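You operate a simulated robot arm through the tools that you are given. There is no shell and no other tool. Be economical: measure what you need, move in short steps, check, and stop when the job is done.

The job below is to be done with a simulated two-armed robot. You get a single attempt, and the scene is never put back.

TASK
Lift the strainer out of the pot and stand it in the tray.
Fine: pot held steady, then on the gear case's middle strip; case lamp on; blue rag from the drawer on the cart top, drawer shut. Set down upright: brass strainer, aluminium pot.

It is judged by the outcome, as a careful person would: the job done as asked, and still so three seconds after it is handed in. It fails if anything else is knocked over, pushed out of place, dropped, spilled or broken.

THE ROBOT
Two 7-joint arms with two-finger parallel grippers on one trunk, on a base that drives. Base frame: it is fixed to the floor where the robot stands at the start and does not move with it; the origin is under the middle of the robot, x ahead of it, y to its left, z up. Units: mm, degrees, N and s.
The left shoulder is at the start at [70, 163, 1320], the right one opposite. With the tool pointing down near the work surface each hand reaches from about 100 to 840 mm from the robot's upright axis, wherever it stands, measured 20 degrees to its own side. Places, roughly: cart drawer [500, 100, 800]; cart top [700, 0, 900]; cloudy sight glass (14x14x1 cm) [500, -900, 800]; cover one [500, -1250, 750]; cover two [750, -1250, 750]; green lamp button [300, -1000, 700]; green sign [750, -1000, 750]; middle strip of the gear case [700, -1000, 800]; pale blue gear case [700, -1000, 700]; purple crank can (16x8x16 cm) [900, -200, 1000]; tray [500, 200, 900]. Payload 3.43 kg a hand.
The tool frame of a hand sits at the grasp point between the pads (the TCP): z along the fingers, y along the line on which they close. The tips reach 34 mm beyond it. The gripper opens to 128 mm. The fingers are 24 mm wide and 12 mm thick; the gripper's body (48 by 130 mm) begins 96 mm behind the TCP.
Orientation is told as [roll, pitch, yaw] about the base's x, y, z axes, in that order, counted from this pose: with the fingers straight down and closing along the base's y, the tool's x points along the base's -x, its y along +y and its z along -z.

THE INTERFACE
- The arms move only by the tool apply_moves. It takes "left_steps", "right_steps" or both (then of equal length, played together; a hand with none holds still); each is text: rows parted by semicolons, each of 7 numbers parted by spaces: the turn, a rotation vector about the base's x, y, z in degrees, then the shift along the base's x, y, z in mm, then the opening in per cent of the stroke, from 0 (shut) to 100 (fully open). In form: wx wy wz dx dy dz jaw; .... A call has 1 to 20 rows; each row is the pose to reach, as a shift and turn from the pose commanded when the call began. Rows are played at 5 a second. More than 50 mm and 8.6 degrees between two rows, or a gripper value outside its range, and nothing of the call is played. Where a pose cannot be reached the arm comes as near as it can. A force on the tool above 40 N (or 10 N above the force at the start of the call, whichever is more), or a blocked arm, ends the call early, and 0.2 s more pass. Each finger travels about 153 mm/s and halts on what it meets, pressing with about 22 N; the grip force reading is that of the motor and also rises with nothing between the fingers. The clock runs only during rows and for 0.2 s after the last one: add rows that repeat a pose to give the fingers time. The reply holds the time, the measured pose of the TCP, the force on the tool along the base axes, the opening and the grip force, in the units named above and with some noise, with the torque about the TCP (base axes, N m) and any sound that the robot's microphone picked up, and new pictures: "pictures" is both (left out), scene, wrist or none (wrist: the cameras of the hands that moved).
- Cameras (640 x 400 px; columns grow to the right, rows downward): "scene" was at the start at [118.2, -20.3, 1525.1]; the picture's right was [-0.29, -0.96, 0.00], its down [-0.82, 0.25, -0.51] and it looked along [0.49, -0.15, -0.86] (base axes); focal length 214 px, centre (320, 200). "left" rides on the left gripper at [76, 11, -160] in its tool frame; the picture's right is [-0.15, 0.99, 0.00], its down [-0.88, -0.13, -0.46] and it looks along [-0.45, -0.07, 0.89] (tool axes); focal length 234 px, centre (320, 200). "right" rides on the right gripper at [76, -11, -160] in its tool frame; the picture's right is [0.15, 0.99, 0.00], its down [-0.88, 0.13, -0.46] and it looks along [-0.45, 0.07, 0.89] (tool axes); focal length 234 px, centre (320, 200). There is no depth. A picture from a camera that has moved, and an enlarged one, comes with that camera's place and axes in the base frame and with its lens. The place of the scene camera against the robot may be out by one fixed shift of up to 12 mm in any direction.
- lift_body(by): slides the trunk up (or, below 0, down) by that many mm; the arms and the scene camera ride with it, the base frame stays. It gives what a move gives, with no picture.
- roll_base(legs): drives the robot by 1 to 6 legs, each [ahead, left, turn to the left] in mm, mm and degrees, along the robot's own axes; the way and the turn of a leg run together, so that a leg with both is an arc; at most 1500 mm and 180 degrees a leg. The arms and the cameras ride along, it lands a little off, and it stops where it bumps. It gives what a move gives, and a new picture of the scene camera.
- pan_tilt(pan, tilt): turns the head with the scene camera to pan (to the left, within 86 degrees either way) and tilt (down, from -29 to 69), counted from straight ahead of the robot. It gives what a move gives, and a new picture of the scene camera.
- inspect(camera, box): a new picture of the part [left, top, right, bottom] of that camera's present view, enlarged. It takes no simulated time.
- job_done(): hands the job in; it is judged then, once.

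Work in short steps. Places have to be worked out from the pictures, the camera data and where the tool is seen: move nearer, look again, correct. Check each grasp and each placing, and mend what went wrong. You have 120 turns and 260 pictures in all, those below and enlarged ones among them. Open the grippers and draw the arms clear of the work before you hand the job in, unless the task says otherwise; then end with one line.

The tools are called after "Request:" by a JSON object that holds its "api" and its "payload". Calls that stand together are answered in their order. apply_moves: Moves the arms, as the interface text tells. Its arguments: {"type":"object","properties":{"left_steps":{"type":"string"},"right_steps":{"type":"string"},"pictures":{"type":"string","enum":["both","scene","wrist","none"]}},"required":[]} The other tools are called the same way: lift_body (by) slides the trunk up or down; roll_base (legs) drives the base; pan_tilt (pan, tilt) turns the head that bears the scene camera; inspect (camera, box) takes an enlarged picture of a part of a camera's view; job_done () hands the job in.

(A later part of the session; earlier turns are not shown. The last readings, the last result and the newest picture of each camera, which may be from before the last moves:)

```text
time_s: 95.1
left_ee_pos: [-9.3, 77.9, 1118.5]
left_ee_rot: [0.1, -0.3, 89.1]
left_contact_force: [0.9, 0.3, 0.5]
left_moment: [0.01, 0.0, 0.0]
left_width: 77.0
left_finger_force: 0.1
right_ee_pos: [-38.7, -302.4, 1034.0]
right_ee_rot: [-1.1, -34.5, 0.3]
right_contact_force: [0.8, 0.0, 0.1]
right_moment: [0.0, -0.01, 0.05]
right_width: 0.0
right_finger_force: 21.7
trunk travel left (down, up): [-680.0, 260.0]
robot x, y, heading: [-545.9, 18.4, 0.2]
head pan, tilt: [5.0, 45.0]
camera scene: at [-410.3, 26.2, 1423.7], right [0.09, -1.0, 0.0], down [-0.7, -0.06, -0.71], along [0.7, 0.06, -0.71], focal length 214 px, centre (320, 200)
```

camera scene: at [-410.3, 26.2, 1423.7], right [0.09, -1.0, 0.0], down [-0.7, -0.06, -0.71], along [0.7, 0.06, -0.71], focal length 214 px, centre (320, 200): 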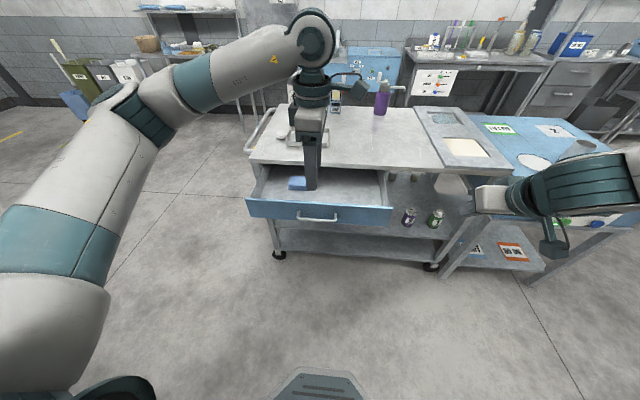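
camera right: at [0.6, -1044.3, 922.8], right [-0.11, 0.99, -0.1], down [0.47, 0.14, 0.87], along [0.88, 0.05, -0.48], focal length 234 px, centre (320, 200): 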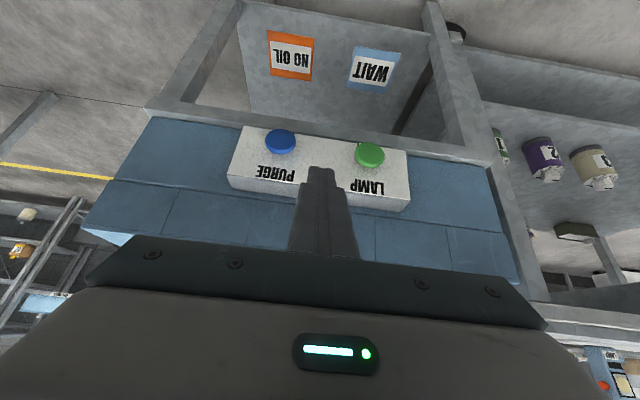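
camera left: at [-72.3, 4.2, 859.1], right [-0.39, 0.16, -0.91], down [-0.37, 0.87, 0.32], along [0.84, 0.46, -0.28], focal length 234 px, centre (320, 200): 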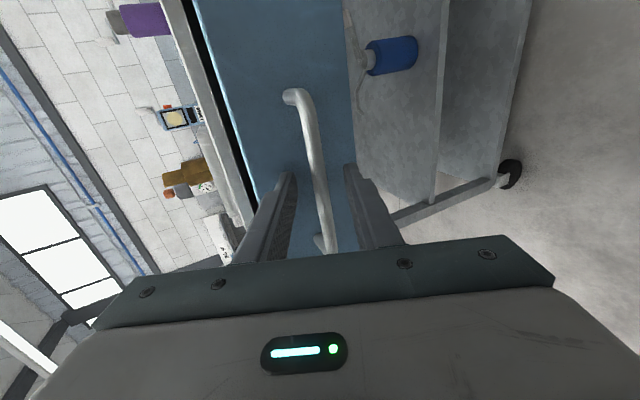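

Left hand vertical with jaws along x. Drive forward 280 mm for the rag pick and look with the wrist camera.

Request:
{"api": "roll_base", "payload": {"legs": [[280, 0, 0]]}}

Request:
{"api": "inspect", "payload": {"camera": "left", "box": [0, 0, 640, 400]}}

Request:
{"api": "inspect", "payload": {"camera": "scene", "box": [220, 140, 420, 300]}}

```text
time_s: 97.1
left_ee_pos: [273.8, 80.8, 1119.3]
left_ee_rot: [-0.1, -0.3, 89.2]
left_contact_force: [-1.1, 0.4, -0.1]
left_moment: [0.01, 0.01, -0.02]
left_width: 76.7
left_finger_force: 0.0
right_ee_pos: [247.0, -297.8, 1034.7]
right_ee_rot: [-0.9, -34.6, 0.6]
right_contact_force: [-0.5, -0.6, 0.6]
right_moment: [-0.01, -0.01, 0.0]
right_width: 0.0
right_finger_force: 22.0
trunk travel left (down, up): [-680.0, 260.0]
robot x, y, heading: [-257.5, 22.3, 0.4]
head pan, tilt: [5.0, 45.0]
camera scene: at [-126.5, 28.4, 1423.8], right [0.09, -1.0, 0.0], down [-0.7, -0.07, -0.71], along [0.7, 0.07, -0.71], focal length 214 px, centre (320, 200)
```

scene: 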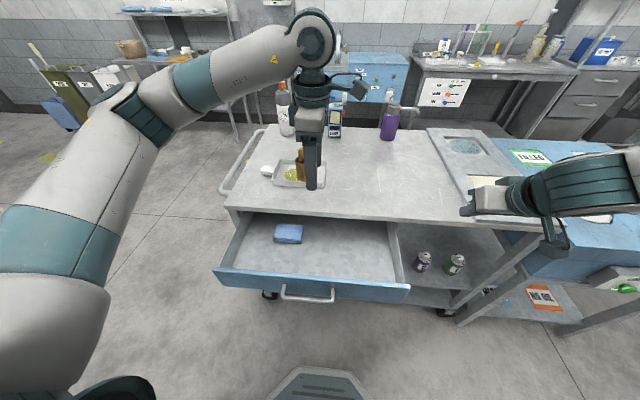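

```text
1.00 times, centred on (320, 200) of left (not enlarged: the box is as wide or as high as the picture)
camera zoom: at [261.2, 3.7, 1276.9], right [-0.99, 0.16, 0.0], down [0.14, 0.88, 0.46], along [0.07, 0.45, -0.89], focal length 234 px, centre (320, 200)
```

zoom: 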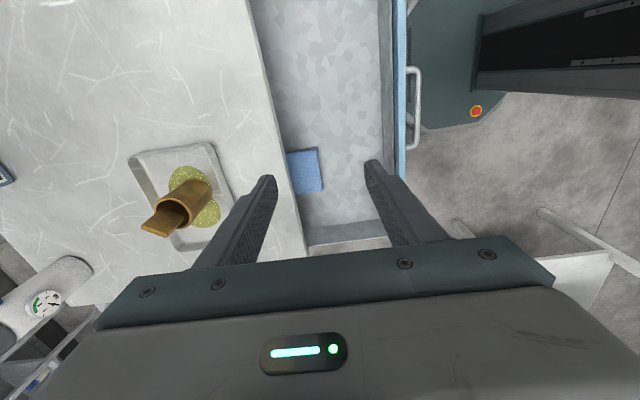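

```text
2.50 times, centred on (320, 220) of scene
camera zoom: at [-126.5, 28.4, 1423.8], right [0.09, -1.0, 0.0], down [-0.7, -0.07, -0.71], along [0.7, 0.07, -0.71], focal length 536 px, centre (320, 150)
```

zoom: 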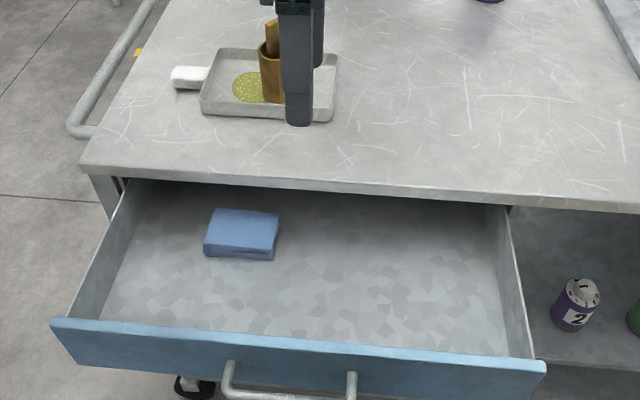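

The rag's far side sits under the top's edge, so I'll pinch its near half across y (yaw 0). Turn the left hand back to yaw 0 above the rag.

Request:
{"api": "apply_moves", "payload": {"left_steps": "0 0 -8.1 0 8 0 100; 0 0 -16.2 0 16 0 100; 0 0 -24.3 0 24 0 100; 0 0 -32.4 0 32 0 100; 0 0 -40.5 0 40 0 100; 0 0 -48.6 0 48 -10 100; 0 0 -56.7 0 56 -20 100; 0 0 -64.8 0 64 -35 100; 0 0 -72.9 0 72 -50 100; 0 0 -81 0 80 -70 100; 0 0 -89.2 0 90 -90 100; 0 0 -89.2 0 90 -100 100", "pictures": "wrist"}}

Request:
{"api": "inspect", "payload": {"camera": "left", "box": [240, 0, 400, 200]}}

```text
time_s: 99.7
left_ee_pos: [274.1, 173.0, 1017.4]
left_ee_rot: [-0.2, -0.3, 0.0]
left_contact_force: [-0.1, -0.3, 0.3]
left_moment: [-0.01, 0.0, 0.0]
left_width: 128.1
left_finger_force: 0.1
right_ee_pos: [246.9, -298.8, 1035.5]
right_ee_rot: [-1.0, -34.4, 0.6]
right_contact_force: [-0.4, -0.6, -0.2]
right_moment: [-0.01, 0.01, -0.01]
right_width: 0.1
right_finger_force: 22.3
trunk travel left (down, up): [-680.0, 260.0]
robot x, y, heading: [-260.8, 24.1, 0.5]
head pan, tilt: [5.0, 45.0]
camera left: at [197.7, 182.5, 1175.8], right [0.15, 0.99, 0.0], down [0.88, -0.13, 0.46], along [0.45, -0.07, -0.89], focal length 234 px, centre (320, 200)
```

left: 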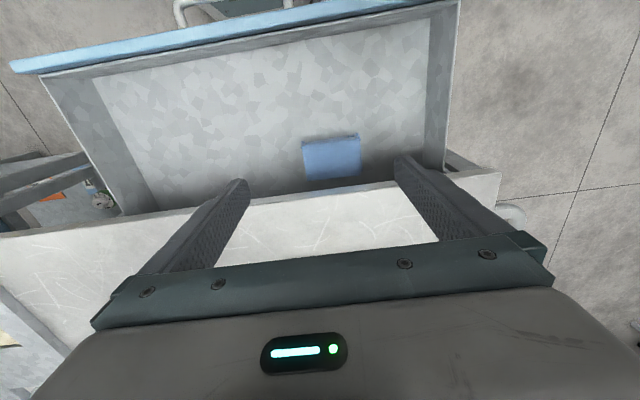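

```text
2.00 times, centred on (320, 100) of left
camera zoom: at [197.7, 182.5, 1175.8], right [0.15, 0.99, 0.0], down [0.88, -0.13, 0.46], along [0.45, -0.07, -0.89], focal length 468 px, centre (320, 400)
```

zoom: 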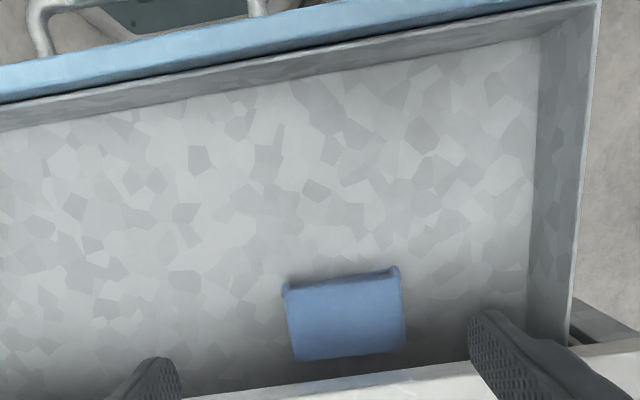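

Rag: top z≈805, x 285–344, y 142–229. Move over it and descend part way.

Request:
{"api": "apply_moves", "payload": {"left_steps": "0 0 0 18 6 -40 100; 0 0 0 34 12 -85 100; 0 0 0 34 12 -130 100; 0 0 0 34 12 -165 100; 0 0 0 34 12 -165 100", "pictures": "both"}}

Request:
{"api": "inspect", "payload": {"camera": "left", "box": [200, 60, 440, 240]}}

```text
time_s: 100.9
left_ee_pos: [309.8, 183.7, 854.2]
left_ee_rot: [-0.1, -0.3, 0.1]
left_contact_force: [-0.3, 0.5, 0.9]
left_moment: [0.01, -0.02, -0.01]
left_width: 128.1
left_finger_force: 0.0
right_ee_pos: [245.6, -298.5, 1033.7]
right_ee_rot: [-1.1, -34.6, 0.7]
right_contact_force: [-1.2, 0.9, -0.1]
right_moment: [0.01, 0.01, 0.03]
right_width: 0.0
right_finger_force: 22.0
trunk travel left (down, up): [-680.0, 260.0]
robot x, y, heading: [-259.5, 20.4, 0.7]
head pan, tilt: [5.0, 45.0]
camera scene: at [-126.4, 28.2, 1423.7], right [0.09, -1.0, 0.0], down [-0.7, -0.07, -0.71], along [0.7, 0.07, -0.71], focal length 214 px, centre (320, 200)
camera left: at [232.0, 194.3, 1012.4], right [0.15, 0.99, 0.0], down [0.88, -0.13, 0.46], along [0.46, -0.07, -0.89], focal length 234 px, centre (320, 200)
```

scene: 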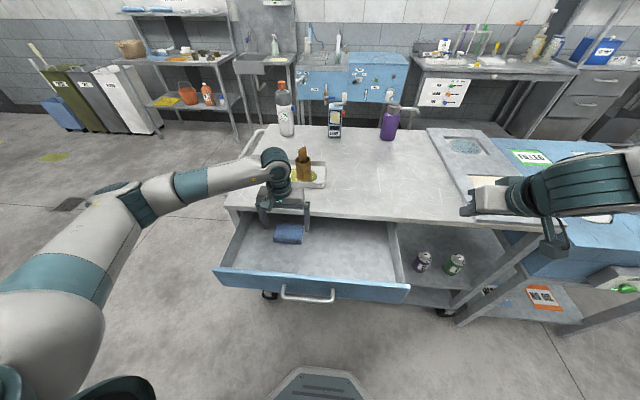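
left: 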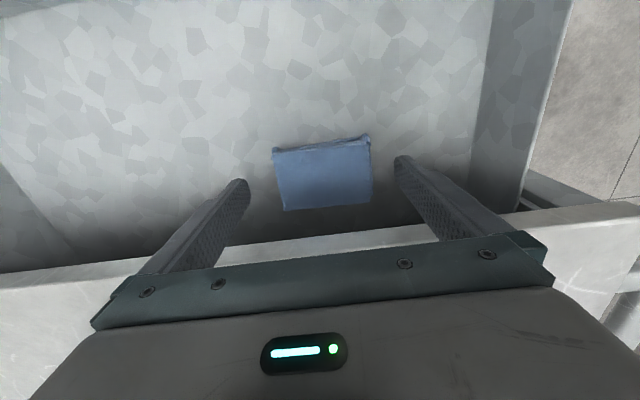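

```text
2.22 times, centred on (320, 150) of left
camera zoom: at [232.0, 194.3, 1012.4], right [0.15, 0.99, 0.0], down [0.88, -0.13, 0.46], along [0.46, -0.07, -0.89], focal length 520 px, centre (320, 311)
```

zoom: 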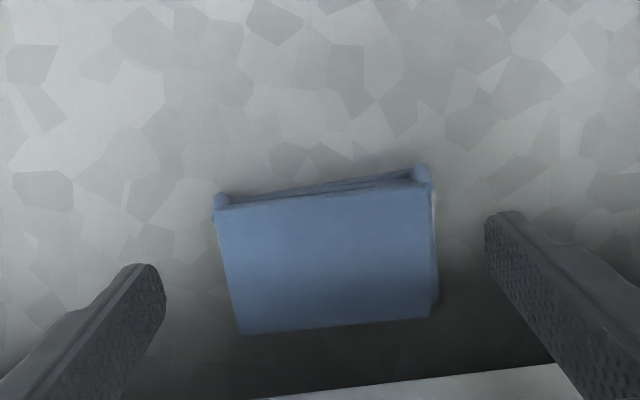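

Rag centred between fingers. Descend 26 mm further and check force.

Request:
{"api": "apply_moves", "payload": {"left_steps": "0 0 0 3 1 -10 100; 0 0 0 4 1 -18 100; 0 0 0 4 1 -26 100; 0 0 0 4 1 -26 100", "pictures": "none"}}

Request:
{"api": "inspect", "payload": {"camera": "left", "box": [200, 60, 440, 240]}}

Request:
{"api": "inspect", "payload": {"camera": "scene", "box": [230, 170, 340, 260]}}

```text
time_s: 101.9
left_ee_pos: [312.2, 185.1, 827.3]
left_ee_rot: [0.0, -0.3, 0.2]
left_contact_force: [-0.5, -0.2, -0.5]
left_moment: [0.01, 0.01, 0.01]
left_width: 128.0
left_finger_force: 0.1
right_ee_pos: [246.5, -297.8, 1033.9]
right_ee_rot: [-1.0, -34.6, 0.6]
right_contact_force: [0.5, 0.5, 0.0]
right_moment: [0.01, 0.03, 0.0]
right_width: 0.1
right_finger_force: 22.2
trunk travel left (down, up): [-680.0, 260.0]
robot x, y, heading: [-258.6, 23.0, 0.3]
head pan, tilt: [5.0, 45.0]
```

```text
2.22 times, centred on (320, 150) of left
camera zoom: at [235.2, 194.8, 986.0], right [0.15, 0.99, 0.0], down [0.88, -0.13, 0.46], along [0.45, -0.07, -0.89], focal length 520 px, centre (320, 311)
```

zoom: 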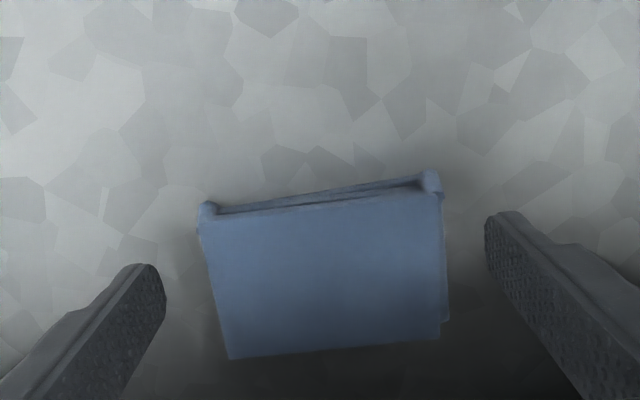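

```text
4.44 times, centred on (285, 215) of scene
camera zoom: at [-126.1, 28.4, 1423.7], right [0.09, -1.0, 0.0], down [-0.7, -0.07, -0.71], along [0.7, 0.07, -0.71], focal length 953 px, centre (476, 133)
```

zoom: 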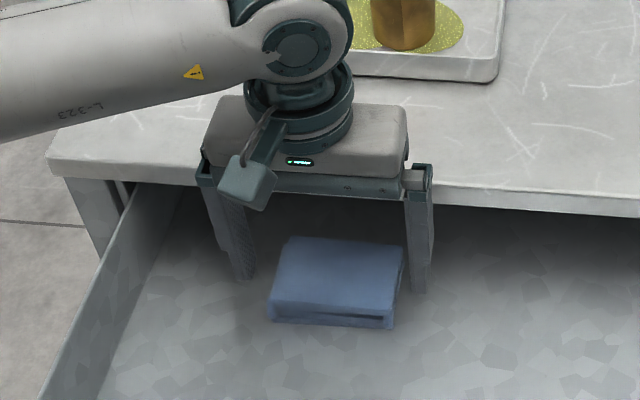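

Tips still seem above the floor. Descend in 5 mm steps.

Request:
{"api": "apply_moves", "payload": {"left_steps": "0 0 0 0 0 -5 100; 0 0 0 0 0 -10 100; 0 0 0 0 0 -15 100; 0 0 0 0 0 -15 100", "pictures": "none"}}

Request:
{"api": "inspect", "payload": {"camera": "left", "box": [200, 60, 440, 240]}}

Request:
{"api": "inspect", "payload": {"camera": "scene", "box": [230, 170, 340, 260]}}

```text
time_s: 102.9
left_ee_pos: [311.2, 183.8, 812.6]
left_ee_rot: [0.0, -0.2, 0.1]
left_contact_force: [-0.1, -0.4, 0.1]
left_moment: [0.0, 0.0, 0.01]
left_width: 128.1
left_finger_force: 0.1
right_ee_pos: [246.2, -298.1, 1034.4]
right_ee_rot: [-1.0, -34.6, 0.6]
right_contact_force: [-0.3, 0.5, 0.9]
right_moment: [0.01, 0.02, 0.01]
right_width: 0.0
right_finger_force: 22.2
trunk travel left (down, up): [-680.0, 260.0]
robot x, y, heading: [-261.2, 18.7, 0.7]
head pan, tilt: [5.0, 45.0]
```

```text
2.22 times, centred on (320, 150) of left
camera zoom: at [235.1, 194.3, 970.7], right [0.14, 0.99, 0.0], down [0.88, -0.13, 0.46], along [0.45, -0.07, -0.89], focal length 520 px, centre (320, 311)
```

zoom: 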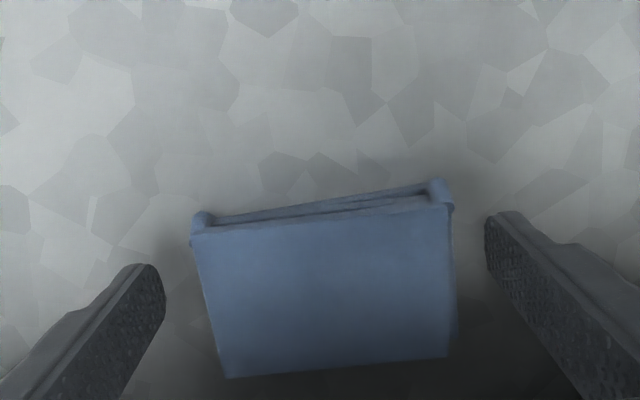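

```text
4.44 times, centred on (285, 215) of scene
camera zoom: at [-126.1, 28.4, 1423.7], right [0.09, -1.0, 0.0], down [-0.7, -0.07, -0.71], along [0.7, 0.07, -0.71], focal length 953 px, centre (476, 133)
```

zoom: 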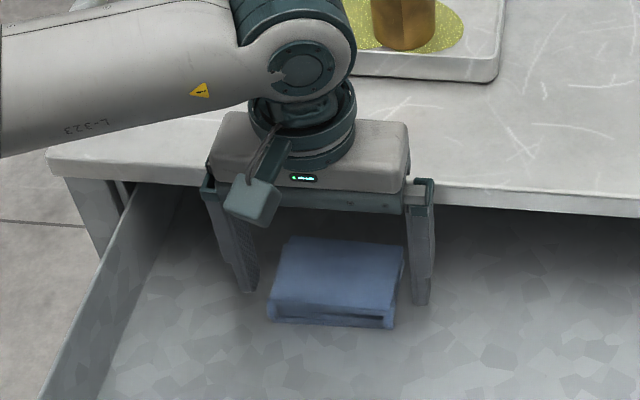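

Tips now straddle the rag's sides. 4 mm further, then close.

Request:
{"api": "apply_moves", "payload": {"left_steps": "0 0 0 0 0 -4 100; 0 0 0 0 0 -4 80; 0 0 0 0 0 -4 65; 0 0 0 0 0 -4 50; 0 0 0 0 0 -4 45; 0 0 0 0 0 -4 45", "pictures": "wrist"}}

```text
time_s: 104.3
left_ee_pos: [311.2, 184.6, 807.9]
left_ee_rot: [-0.1, -0.3, 0.1]
left_contact_force: [-0.6, 0.3, -0.9]
left_moment: [-0.01, 0.0, 0.02]
left_width: 99.2
left_finger_force: 22.1
right_ee_pos: [247.2, -297.4, 1033.7]
right_ee_rot: [-1.0, -34.4, 0.6]
right_contact_force: [-0.6, 0.1, -0.5]
right_moment: [0.02, 0.01, 0.02]
right_width: 0.1
right_finger_force: 22.0
trunk travel left (down, up): [-680.0, 260.0]
robot x, y, heading: [-259.1, 18.2, 0.3]
head pan, tilt: [5.0, 45.0]
camera left: at [234.9, 194.7, 966.5], right [0.14, 0.99, 0.0], down [0.88, -0.13, 0.46], along [0.45, -0.07, -0.89], focal length 234 px, centre (320, 200)
```

left: 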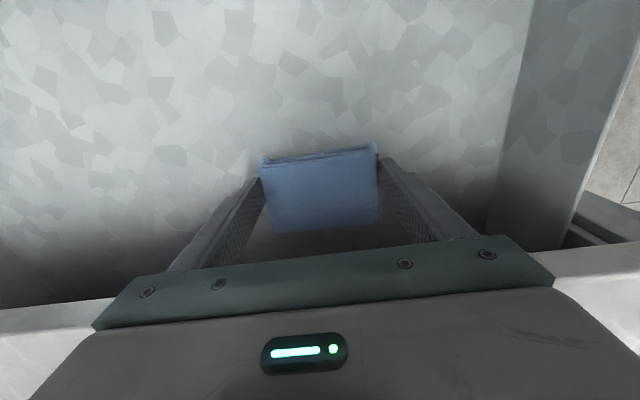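

Rag held (99 mm, 22 N). Lift a little, draw back from under the top's edge, then up.

Request:
{"api": "apply_moves", "payload": {"left_steps": "0 0 0 0 0 8 45; 0 0 0 -5 0 18 45; 0 0 0 -30 0 22 45; 0 0 0 -55 0 26 45; 0 0 0 -60 0 60 45; 0 0 0 -60 0 100 45; 0 0 0 -60 0 145 45; 0 0 0 -60 0 170 45; 0 0 0 -60 0 170 45", "pictures": "both"}}

```text
time_s: 106.3
left_ee_pos: [253.0, 186.3, 977.0]
left_ee_rot: [-0.1, -0.2, 0.1]
left_contact_force: [-0.4, 0.2, -0.3]
left_moment: [0.03, 0.0, 0.0]
left_width: 99.2
left_finger_force: 22.3
right_ee_pos: [246.9, -298.1, 1032.2]
right_ee_rot: [-1.0, -34.4, 0.7]
right_contact_force: [-0.8, -0.1, -0.7]
right_moment: [0.0, 0.01, 0.02]
right_width: 0.0
right_finger_force: 22.0
trunk travel left (down, up): [-680.0, 260.0]
robot x, y, heading: [-259.6, 18.3, 0.3]
head pan, tilt: [5.0, 45.0]
camera scene: at [-125.8, 28.7, 1423.6], right [0.1, -1.0, 0.0], down [-0.7, -0.07, -0.71], along [0.7, 0.07, -0.71], focal length 214 px, centre (320, 200)
camera left: at [176.3, 196.9, 1135.5], right [0.15, 0.99, 0.0], down [0.88, -0.13, 0.46], along [0.45, -0.07, -0.89], focal length 234 px, centre (320, 200)
```

scene: 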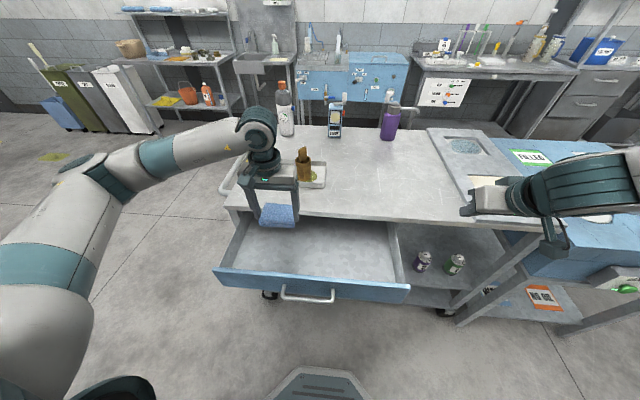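
left: 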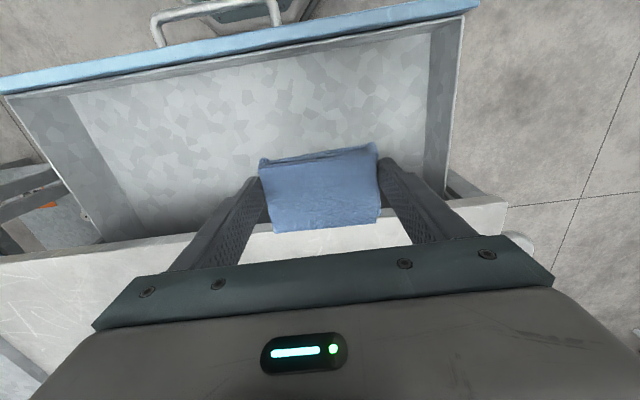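

Rag lifted. Carry it over to the empty cart-top area near [450,-45].

Request:
{"api": "apply_moves", "payload": {"left_steps": "0 0 0 0 -45 10 45; 0 0 0 0 -90 20 45; 0 0 0 0 -135 20 45; 0 0 0 10 -180 20 45; 0 0 0 40 -215 20 45; 0 0 0 80 -230 20 45; 0 0 0 125 -230 20 45; 0 0 0 165 -230 20 45; 0 0 0 200 -230 10 45; 0 0 0 200 -230 0 45; 0 0 0 200 -230 0 45", "pictures": "both"}}

```text
time_s: 108.7
left_ee_pos: [453.4, -46.0, 977.2]
left_ee_rot: [0.0, -0.2, 0.1]
left_contact_force: [0.3, -0.5, -0.2]
left_moment: [0.03, 0.0, 0.0]
left_width: 99.1
left_finger_force: 22.3
right_ee_pos: [245.8, -297.4, 1034.4]
right_ee_rot: [-0.9, -34.5, 0.6]
right_contact_force: [-0.2, -0.1, -0.2]
right_moment: [0.0, 0.0, -0.03]
right_width: 0.0
right_finger_force: 21.8
trunk travel left (down, up): [-680.0, 260.0]
robot x, y, heading: [-262.6, 22.1, 0.5]
head pan, tilt: [5.0, 45.0]
camera scene: at [-126.0, 28.2, 1423.7], right [0.1, -1.0, 0.0], down [-0.7, -0.07, -0.71], along [0.7, 0.07, -0.71], focal length 214 px, centre (320, 200)
camera left: at [376.9, -36.2, 1136.0], right [0.15, 0.99, 0.0], down [0.88, -0.13, 0.46], along [0.46, -0.07, -0.89], focal length 234 px, centre (320, 200)
```

scene: 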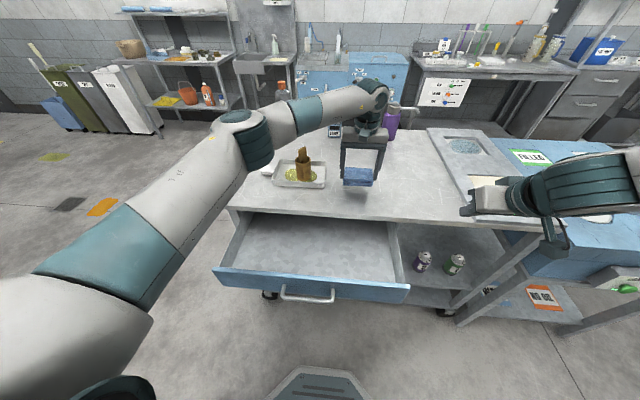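
left: 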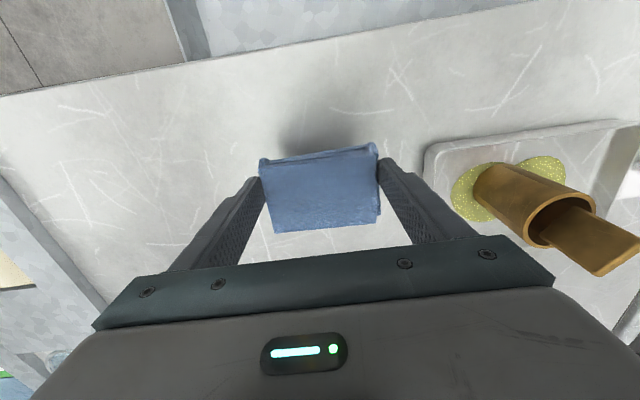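

Lower to the top in steps.

Request:
{"api": "apply_moves", "payload": {"left_steps": "0 0 0 0 0 -20 45; 0 0 0 0 0 -35 45; 0 0 0 0 0 -41 45; 0 0 0 0 0 -44 45; 0 0 0 0 0 -47 45; 0 0 0 0 0 -47 45", "pictures": "none"}}

Request:
{"api": "inspect", "payload": {"camera": "scene", "box": [300, 110, 420, 220]}}

```text
time_s: 110.1
left_ee_pos: [454.1, -45.5, 934.2]
left_ee_rot: [-0.2, -0.5, 0.1]
left_contact_force: [6.3, -0.7, 19.1]
left_moment: [0.29, -0.17, -0.06]
left_width: 99.2
left_finger_force: 21.7
right_ee_pos: [244.8, -296.9, 1034.6]
right_ee_rot: [-1.0, -34.7, 0.6]
right_contact_force: [-0.1, 0.0, -0.6]
right_moment: [0.01, 0.02, -0.02]
right_width: 0.0
right_finger_force: 22.1
trunk travel left (down, up): [-680.0, 260.0]
robot x, y, heading: [-261.5, 20.9, 0.3]
head pan, tilt: [5.0, 45.0]
```

```text
3.64 times, centred on (360, 165) of scene
camera zoom: at [-127.5, 28.4, 1424.1], right [0.09, -1.0, 0.0], down [-0.7, -0.07, -0.71], along [0.7, 0.07, -0.71], focal length 780 px, centre (174, 327)
```

zoom: 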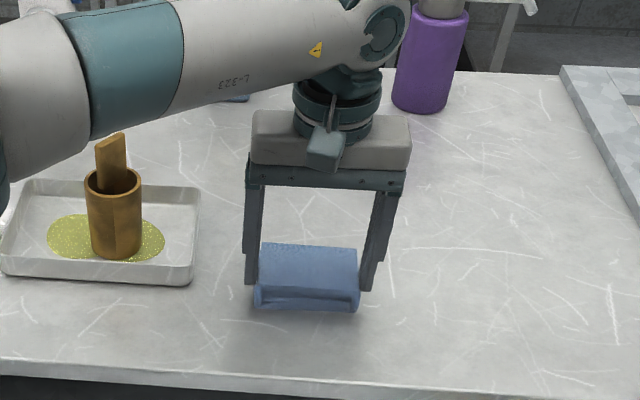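

Contact with the top (19 N). Ease up 2 mm, open, and rise.

Request:
{"api": "apply_moves", "payload": {"left_steps": "0 0 0 0 0 3 45; 0 0 0 0 0 3 90; 0 0 0 0 0 3 100; 0 0 0 0 0 3 100; 0 0 0 0 0 30 100; 0 0 0 0 0 70 100; 0 0 0 0 0 115 100; 0 0 0 0 0 160 100; 0 0 0 0 0 180 100", "pictures": "both"}}

```text
time_s: 112.1
left_ee_pos: [451.3, -46.6, 1110.0]
left_ee_rot: [-0.1, -0.3, 0.2]
left_contact_force: [-0.3, 0.4, 0.7]
left_moment: [-0.03, -0.01, 0.0]
left_width: 128.0
left_finger_force: 0.0
right_ee_pos: [247.2, -298.3, 1033.9]
right_ee_rot: [-1.1, -34.5, 0.6]
right_contact_force: [0.5, 0.6, -0.2]
right_moment: [0.01, 0.0, -0.04]
right_width: 0.0
right_finger_force: 22.2
trunk travel left (down, up): [-680.0, 260.0]
robot x, y, heading: [-260.8, 19.3, 0.3]
head pan, tilt: [5.0, 45.0]
camera scene: at [-126.0, 28.1, 1423.6], right [0.09, -1.0, 0.0], down [-0.7, -0.07, -0.71], along [0.7, 0.07, -0.71], focal length 214 px, centre (320, 200)
camera left: at [374.4, -36.6, 1268.3], right [0.14, 0.99, 0.0], down [0.88, -0.13, 0.46], along [0.45, -0.07, -0.89], focal length 234 px, centre (320, 200)
```

scene: 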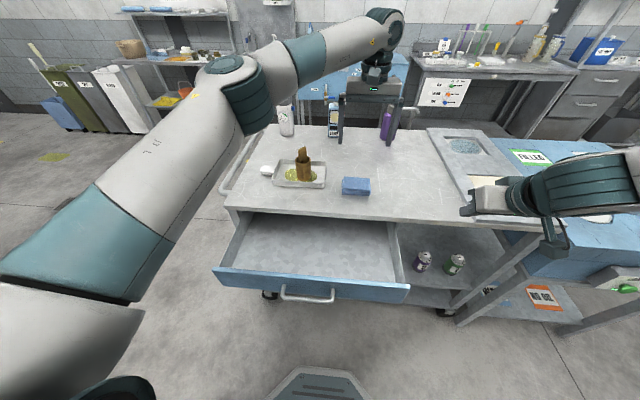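
left: 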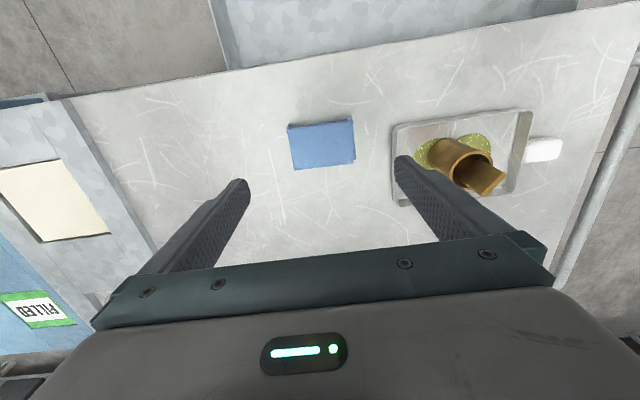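

Rag rests on the top; strainer is still standing. Now to close the drawer: shut the left gripper, draw it back over the drawer, pitch it forward, and then back the base off.

Request:
{"api": "apply_moves", "payload": {"left_steps": "0 0 0 -40 10 20 80; 0 0 0 -80 20 40 60; 0 0 0 -120 40 40 40; 0 -8 0 -140 70 40 20; 0 -16 0 -150 100 40 0; 0 -24 0 -150 134 40 0; 0 -32 0 -150 134 40 0; 0 -40 0 -150 134 40 0; 0 -40 0 -150 134 40 0", "pictures": "none"}}

Request:
{"api": "roll_base", "payload": {"legs": [[-260, 0, -0.4]]}}

Request:
{"api": "lift_body", "payload": {"by": -100}}

```text
time_s: 114.1
left_ee_pos: [302.7, 88.1, 1149.9]
left_ee_rot: [-0.1, -40.2, 0.1]
left_contact_force: [-1.1, -0.8, 0.1]
left_moment: [-0.01, 0.04, 0.01]
left_width: 0.1
left_finger_force: 21.9
right_ee_pos: [246.9, -298.0, 1034.0]
right_ee_rot: [-1.0, -34.6, 0.5]
right_contact_force: [0.3, -0.4, 0.5]
right_moment: [0.03, -0.04, 0.0]
right_width: 0.0
right_finger_force: 22.2
trunk travel left (down, up): [-680.0, 260.0]
robot x, y, heading: [-259.1, 21.2, 0.5]
head pan, tilt: [5.0, 45.0]
```

```text
time_s: 115.9
left_ee_pos: [43.4, 81.1, 1150.5]
left_ee_rot: [-0.1, -40.1, -0.5]
left_contact_force: [-0.1, 0.2, -0.2]
left_moment: [0.01, 0.01, 0.0]
left_width: 0.0
left_finger_force: 22.0
right_ee_pos: [-16.7, -303.5, 1034.0]
right_ee_rot: [-1.1, -34.6, 0.0]
right_contact_force: [-0.3, 0.0, 0.1]
right_moment: [-0.02, -0.03, -0.01]
right_width: 0.1
right_finger_force: 22.4
trunk travel left (down, up): [-680.0, 260.0]
robot x, y, heading: [-522.6, 17.5, -0.3]
head pan, tilt: [5.0, 45.0]
camera scene: at [-385.9, 26.4, 1423.6], right [0.08, -1.0, 0.0], down [-0.7, -0.06, -0.71], along [0.7, 0.06, -0.71], focal length 214 px, centre (320, 200)
```

scene: 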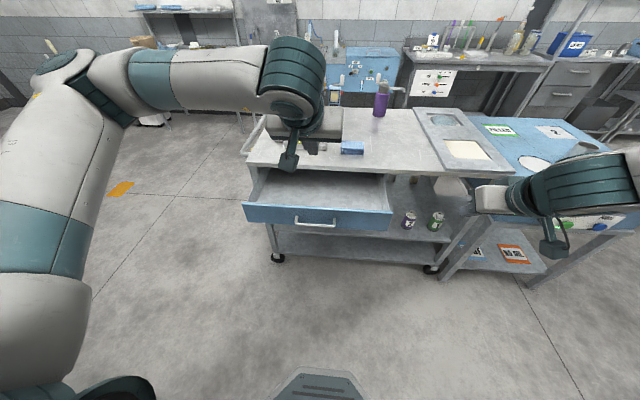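

```text
time_s: 117.3
left_ee_pos: [41.2, 79.9, 1050.9]
left_ee_rot: [-0.2, -40.2, -0.5]
left_contact_force: [0.4, -0.1, 0.1]
left_moment: [0.0, -0.02, 0.0]
left_width: 0.2
left_finger_force: 21.6
right_ee_pos: [-17.1, -305.2, 935.3]
right_ee_rot: [-1.0, -34.5, 0.1]
right_contact_force: [0.2, 0.2, 0.1]
right_moment: [0.01, 0.0, 0.03]
right_width: 0.0
right_finger_force: 22.2
trunk travel left (down, up): [-580.0, 360.0]
robot x, y, heading: [-523.7, 18.6, -0.3]
head pan, tilt: [5.0, 45.0]
```

Lower the left fist in front of the drawer face, above the bar (z≈850).

Request:
{"api": "apply_moves", "payload": {"left_steps": "0 0 0 0 4 -45 0; 0 0 0 0 8 -90 0; 0 0 0 0 8 -135 0; 0 0 0 0 8 -175 0; 0 0 0 0 8 -197 0; 0 0 0 0 8 -197 0", "pictures": "both"}}

Request:
{"api": "inspect", "payload": {"camera": "scene", "box": [230, 130, 430, 270]}}

```text
time_s: 118.7
left_ee_pos: [41.9, 89.2, 853.9]
left_ee_rot: [-0.2, -40.3, -0.5]
left_contact_force: [-0.1, -0.2, 0.5]
left_moment: [-0.01, 0.02, 0.01]
left_width: 0.0
left_finger_force: 22.3
right_ee_pos: [-16.9, -303.7, 934.1]
right_ee_rot: [-1.0, -34.5, 0.0]
right_contact_force: [-0.4, 0.6, 0.1]
right_moment: [-0.02, -0.02, 0.0]
right_width: 0.0
right_finger_force: 22.0
trunk travel left (down, up): [-580.0, 360.0]
robot x, y, heading: [-518.9, 15.7, -0.1]
head pan, tilt: [5.0, 45.0]
camera scene: at [-386.6, 26.4, 1323.7], right [0.08, -1.0, 0.0], down [-0.7, -0.06, -0.71], along [0.7, 0.06, -0.71], focal length 214 px, centre (320, 200)
camera left: at [-118.7, 101.2, 925.6], right [0.12, 0.99, 0.09], down [0.38, -0.13, 0.92], along [0.92, -0.08, -0.39], focal length 234 px, centre (320, 200)
```

scene: 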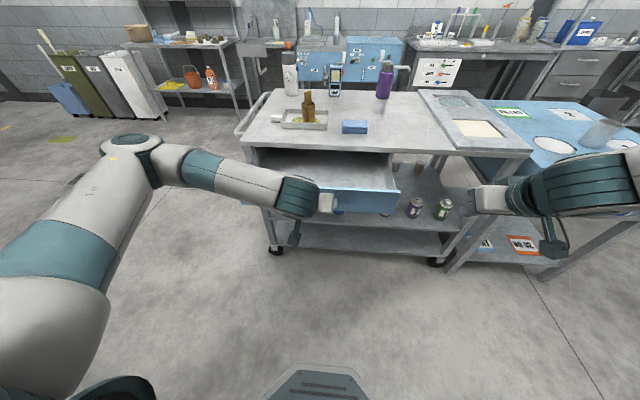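
left: 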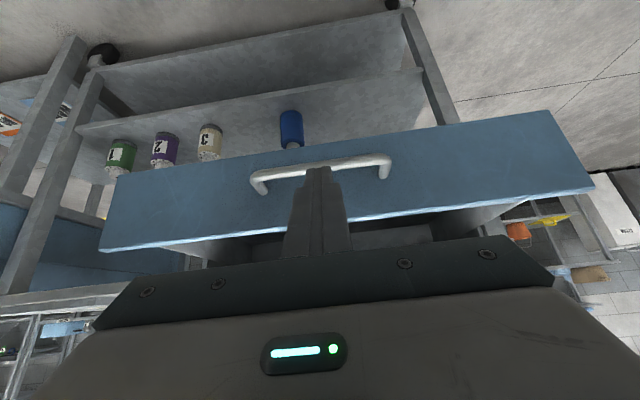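

```text
2.86 times, centred on (330, 200) of scene
camera zoom: at [-386.6, 26.4, 1323.7], right [0.08, -1.0, 0.0], down [-0.7, -0.06, -0.71], along [0.7, 0.06, -0.71], focal length 613 px, centre (291, 200)
```

zoom: 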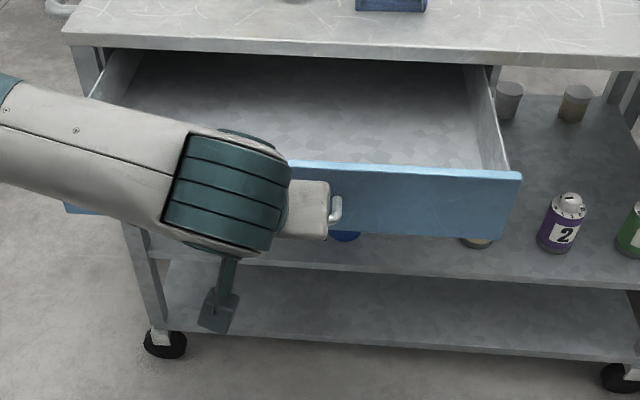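

Face top is z≈845, bar ≈795. Lower 14 mm more so the fist meets the face between them, then push by rolling the base forward most of the way.

Request:
{"api": "apply_moves", "payload": {"left_steps": "0 0 0 5 0 -7 0; 0 0 0 15 0 -14 0; 0 0 0 35 0 -14 0; 0 0 0 50 0 -14 0; 0 0 0 50 0 -14 0", "pictures": "wrist"}}

Request:
{"api": "inspect", "payload": {"camera": "left", "box": [220, 120, 420, 260]}}

```text
time_s: 119.9
left_ee_pos: [92.0, 89.5, 840.2]
left_ee_rot: [-0.2, -40.2, -0.6]
left_contact_force: [1.1, 0.2, 0.0]
left_moment: [-0.01, 0.03, -0.03]
left_width: 0.0
left_finger_force: 21.7
right_ee_pos: [-17.8, -303.4, 934.8]
right_ee_rot: [-1.0, -34.5, 0.0]
right_contact_force: [-0.8, 0.8, -0.2]
right_moment: [0.01, -0.02, 0.02]
right_width: 0.0
right_finger_force: 22.3
trunk travel left (down, up): [-580.0, 360.0]
robot x, y, heading: [-521.9, 17.6, -0.3]
head pan, tilt: [5.0, 45.0]
camera left: at [-68.2, 101.4, 912.3], right [0.12, 0.99, 0.09], down [0.38, -0.13, 0.92], along [0.92, -0.08, -0.39], focal length 234 px, centre (320, 200)
```

left: 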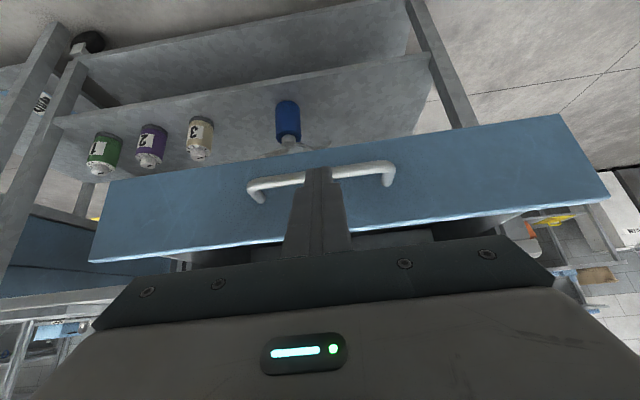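

```text
2.86 times, centred on (320, 190) of left
camera zoom: at [-68.2, 101.4, 912.3], right [0.12, 0.99, 0.09], down [0.38, -0.13, 0.92], along [0.92, -0.08, -0.39], focal length 669 px, centre (320, 229)
```

zoom: 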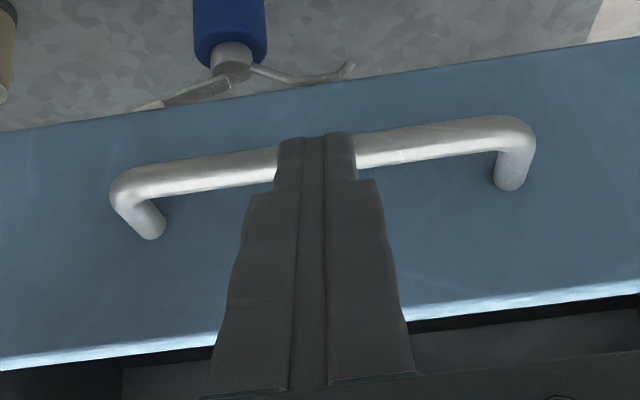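

Advance by arm to make contact with the face.

Request:
{"api": "apply_moves", "payload": {"left_steps": "0 0 0 8 0 0 0; 0 0 0 16 0 0 0; 0 0 0 24 0 0 0; 0 0 0 32 0 0 0; 0 0 0 40 0 0 0; 0 0 0 40 0 0 0", "pictures": "wrist"}}

```text
time_s: 121.3
left_ee_pos: [133.0, 88.9, 839.4]
left_ee_rot: [-0.3, -40.2, -0.5]
left_contact_force: [-0.3, -0.4, 0.2]
left_moment: [0.01, 0.01, 0.01]
left_width: 0.1
left_finger_force: 21.7
right_ee_pos: [-18.1, -304.3, 934.0]
right_ee_rot: [-1.0, -34.5, 0.0]
right_contact_force: [-0.9, -0.1, -0.1]
right_moment: [0.02, 0.0, 0.02]
right_width: 0.0
right_finger_force: 22.3
trunk travel left (down, up): [-580.0, 360.0]
robot x, y, heading: [-517.0, 19.1, -0.2]
head pan, tilt: [5.0, 45.0]
camera left: at [-28.1, 100.9, 911.5], right [0.12, 0.99, 0.09], down [0.38, -0.13, 0.92], along [0.92, -0.08, -0.39], focal length 234 px, centre (320, 200)
```

left: 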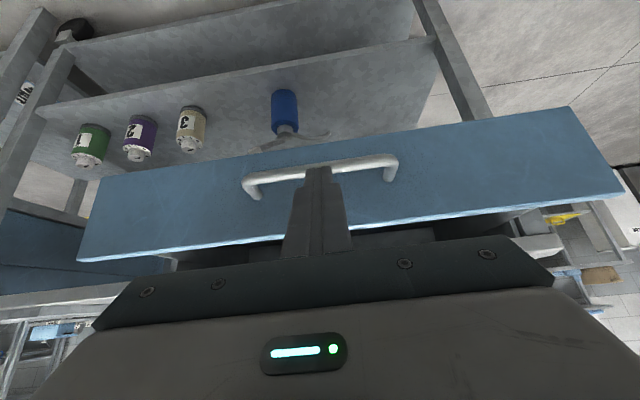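

Little force yet the drawer seems to have moved; check the scene view.

Request:
{"api": "inspect", "payload": {"camera": "scene", "box": [230, 130, 430, 270]}}

Request:
{"api": "inspect", "payload": {"camera": "left", "box": [220, 120, 420, 260]}}

```text
2.86 times, centred on (330, 200) of scene
camera zoom: at [-386.7, 26.5, 1323.7], right [0.08, -1.0, 0.0], down [-0.7, -0.06, -0.71], along [0.7, 0.06, -0.71], focal length 613 px, centre (291, 200)
```

zoom: 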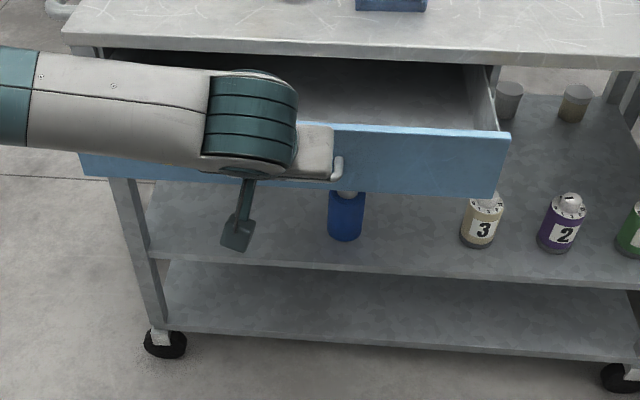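

```text
2.86 times, centred on (320, 190) of left
camera zoom: at [-28.1, 100.9, 911.5], right [0.12, 0.99, 0.09], down [0.38, -0.13, 0.92], along [0.92, -0.08, -0.39], focal length 669 px, centre (320, 229)
```

zoom: 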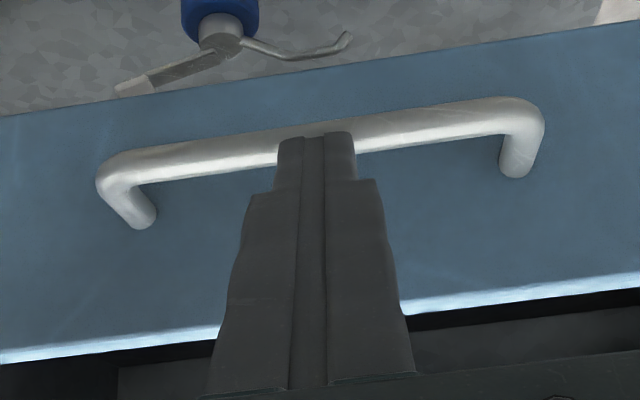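

The drawer slides easily with the fist. Push on with the base 130 mm.

Request:
{"api": "roll_base", "payload": {"legs": [[130, 0, 0]]}}

Request:
{"api": "inspect", "payload": {"camera": "scene", "box": [220, 150, 430, 300]}}

Request:
{"api": "inspect", "payload": {"camera": "left", "box": [120, 60, 520, 300]}}

```text
time_s: 122.5
left_ee_pos: [262.1, 89.6, 839.2]
left_ee_rot: [-0.2, -40.3, -0.6]
left_contact_force: [-0.2, -2.8, 2.4]
left_moment: [-0.04, 0.03, -0.06]
left_width: 0.0
left_finger_force: 22.1
right_ee_pos: [114.8, -302.4, 933.6]
right_ee_rot: [-1.1, -34.5, 0.1]
right_contact_force: [-0.2, -0.1, -0.6]
right_moment: [0.0, 0.01, 0.01]
right_width: 0.0
right_finger_force: 21.6
trunk travel left (down, up): [-580.0, 360.0]
robot x, y, heading: [-389.8, 22.0, -0.0]
head pan, tilt: [5.0, 45.0]
camera scene: at [-256.2, 26.5, 1323.8], right [0.09, -1.0, 0.0], down [-0.7, -0.06, -0.71], along [0.7, 0.06, -0.71], focal length 214 px, centre (320, 200)
```

scene: 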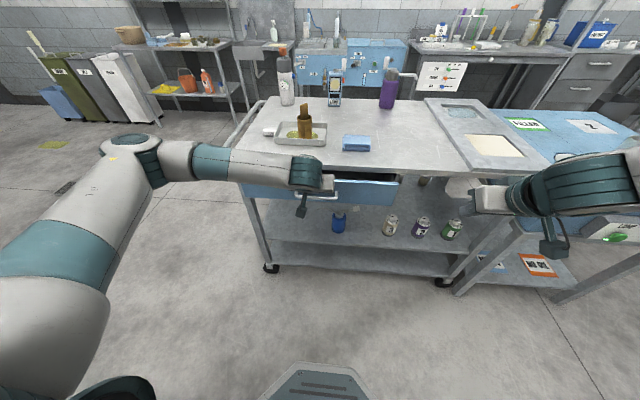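

```text
2.67 times, centred on (325, 225) of scene
camera zoom: at [-256.2, 26.5, 1323.8], right [0.09, -1.0, 0.0], down [-0.7, -0.06, -0.71], along [0.7, 0.06, -0.71], focal length 572 px, centre (307, 133)
```

zoom: 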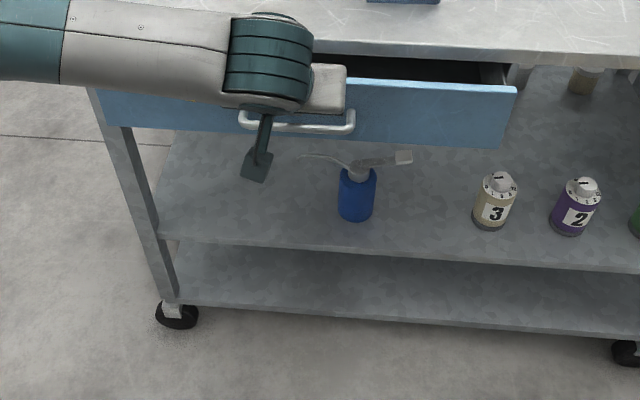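

```text
1.60 times, centred on (320, 180) of left
camera zoom: at [101.4, 101.5, 911.4], right [0.12, 0.99, 0.09], down [0.38, -0.13, 0.92], along [0.92, -0.08, -0.39], focal length 375 px, centre (320, 232)
```

zoom: 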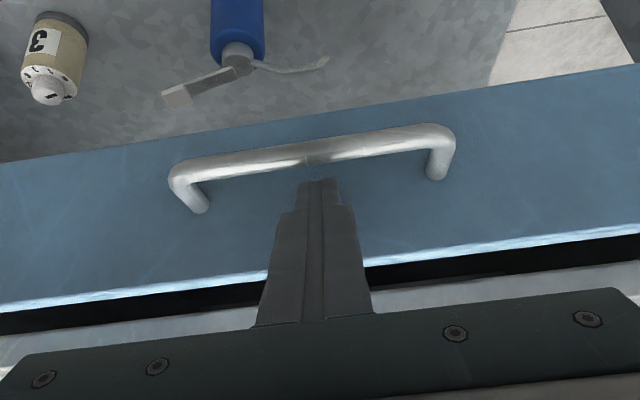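

Drawer ~60 mm from shut. Finish with the arm in small, force-guarded steps.

Request:
{"api": "apply_moves", "payload": {"left_steps": "0 0 0 12 0 0 0; 0 0 0 24 0 0 0; 0 0 0 36 0 0 0; 0 0 0 46 0 0 0; 0 0 0 54 0 0 0; 0 0 0 60 0 0 0; 0 0 0 60 0 0 0", "pictures": "both"}}

Request:
{"api": "inspect", "payload": {"camera": "scene", "box": [220, 150, 430, 300]}}

Request:
{"api": "inspect", "payload": {"camera": "left", "box": [120, 60, 520, 300]}}

```text
time_s: 123.9
left_ee_pos: [310.1, 89.3, 837.2]
left_ee_rot: [-0.3, -39.6, -0.8]
left_contact_force: [-23.4, 2.3, 9.7]
left_moment: [0.04, 0.17, 0.09]
left_width: 0.0
left_finger_force: 21.9
right_ee_pos: [111.0, -301.4, 935.4]
right_ee_rot: [-1.0, -34.7, 0.3]
right_contact_force: [1.1, 0.1, 0.7]
right_moment: [-0.05, 0.03, 0.0]
right_width: 0.0
right_finger_force: 21.8
trunk travel left (down, up): [-580.0, 360.0]
robot x, y, heading: [-390.3, 19.6, 0.4]
head pan, tilt: [5.0, 45.0]
stopped in row 6 (left hand): the force on the tool passed its limit at 48 N (the readings are from after the stop); the commanded pose is now the measured one
camera scene: at [-260.2, 27.0, 1324.3], right [0.09, -1.0, 0.0], down [-0.7, -0.06, -0.71], along [0.71, 0.06, -0.71], focal length 214 px, centre (320, 200)
camera left: at [150.6, 101.1, 911.7], right [0.13, 0.99, 0.09], down [0.39, -0.13, 0.91], along [0.91, -0.08, -0.4], focal length 234 px, centre (320, 200)
```

scene: 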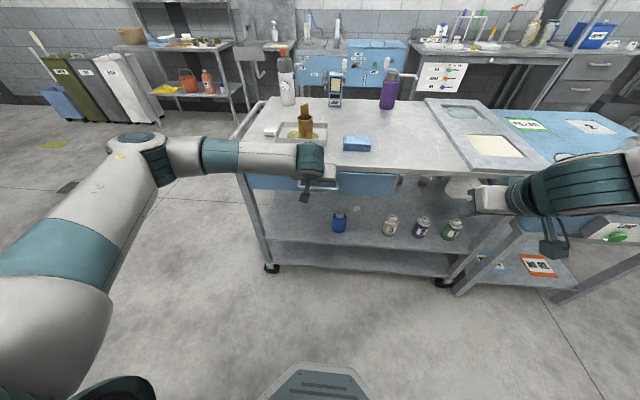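
left: 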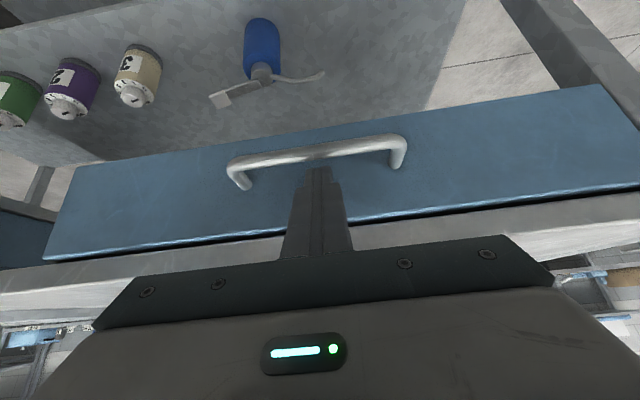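

```text
2.67 times, centred on (325, 225) of scene
camera zoom: at [-260.2, 27.0, 1324.3], right [0.09, -1.0, 0.0], down [-0.7, -0.06, -0.71], along [0.71, 0.06, -0.71], focal length 572 px, centre (307, 133)
```

zoom: 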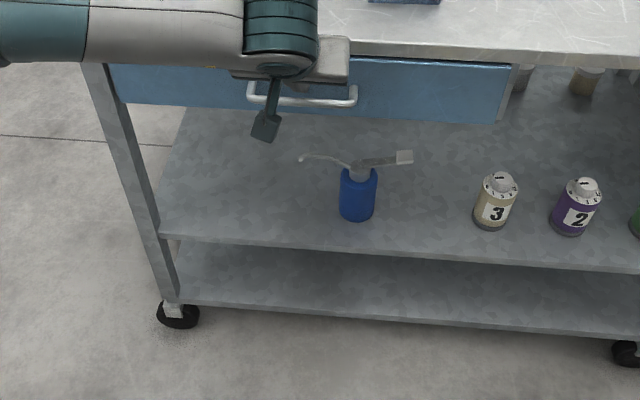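

```text
1.60 times, centred on (320, 180) of left
camera zoom: at [150.6, 101.1, 911.7], right [0.13, 0.99, 0.09], down [0.39, -0.13, 0.91], along [0.91, -0.08, -0.4], focal length 375 px, centre (320, 232)
```

zoom: 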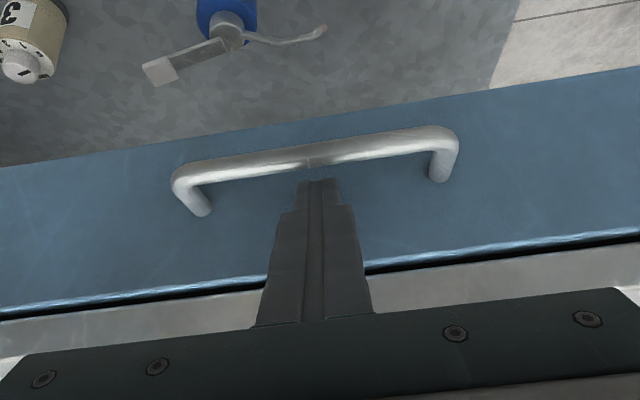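

Hard stop felt: drawer looks shut. Withdraw the left hand and compare with the initial closed view.

Request:
{"api": "apply_moves", "payload": {"left_steps": "0 0 0 -10 0 4 0; 0 0 0 -35 0 15 0; 0 0 0 -70 0 40 0; 0 0 0 -100 0 80 0; 0 0 0 -120 20 125 0; 0 0 0 -120 50 165 0; 0 0 0 -120 80 200 0; 0 0 0 -120 110 230 0", "pictures": "none"}}

Request:
{"api": "lift_body", "payload": {"by": 50}}

Request:
{"api": "inspect", "payload": {"camera": "scene", "box": [220, 150, 420, 260]}}

Request:
{"api": "inspect", "payload": {"camera": "scene", "box": [220, 70, 640, 280]}}

```text
refused: row 5 steps farther than a row can; nothing moved
```

```text
time_s: 124.4
left_ee_pos: [308.9, 88.8, 849.3]
left_ee_rot: [0.3, -38.6, -1.0]
left_contact_force: [-0.6, -0.2, 1.3]
left_moment: [-0.01, -0.01, -0.01]
left_width: 0.2
left_finger_force: 22.5
right_ee_pos: [112.9, -301.9, 955.5]
right_ee_rot: [-1.0, -34.6, 0.1]
right_contact_force: [-0.1, -0.2, -0.2]
right_moment: [-0.01, 0.01, -0.03]
right_width: 0.0
right_finger_force: 21.4
trunk travel left (down, up): [-600.0, 340.0]
robot x, y, heading: [-391.0, 21.1, 0.1]
head pan, tilt: [5.0, 45.0]
stopped: the force on the tool passed its limit at 45 N (the readings are from after the stop); the commanded pose is now the measured one
```

```text
3.20 times, centred on (320, 205) of scene
camera zoom: at [-258.6, 27.0, 1344.7], right [0.09, -1.0, 0.0], down [-0.7, -0.06, -0.71], along [0.71, 0.06, -0.71], focal length 686 px, centre (320, 184)
```

zoom: 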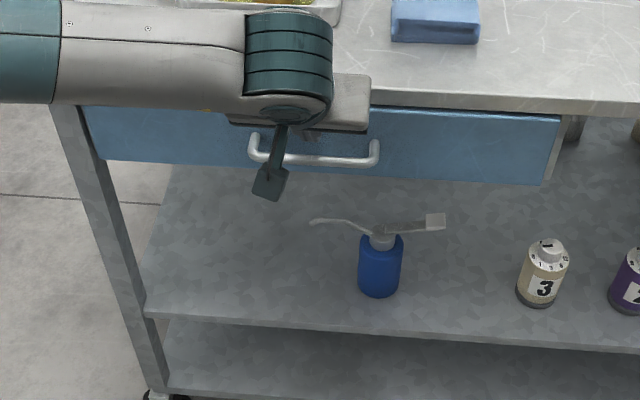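

```text
1.52 times, centred on (430, 175) of scene
camera zoom: at [-258.6, 27.0, 1344.7], right [0.09, -1.0, 0.0], down [-0.7, -0.06, -0.71], along [0.71, 0.06, -0.71], focal length 327 px, centre (152, 238)
```

zoom: 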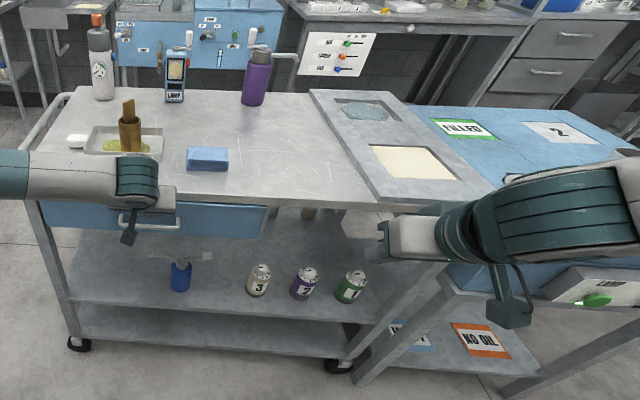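

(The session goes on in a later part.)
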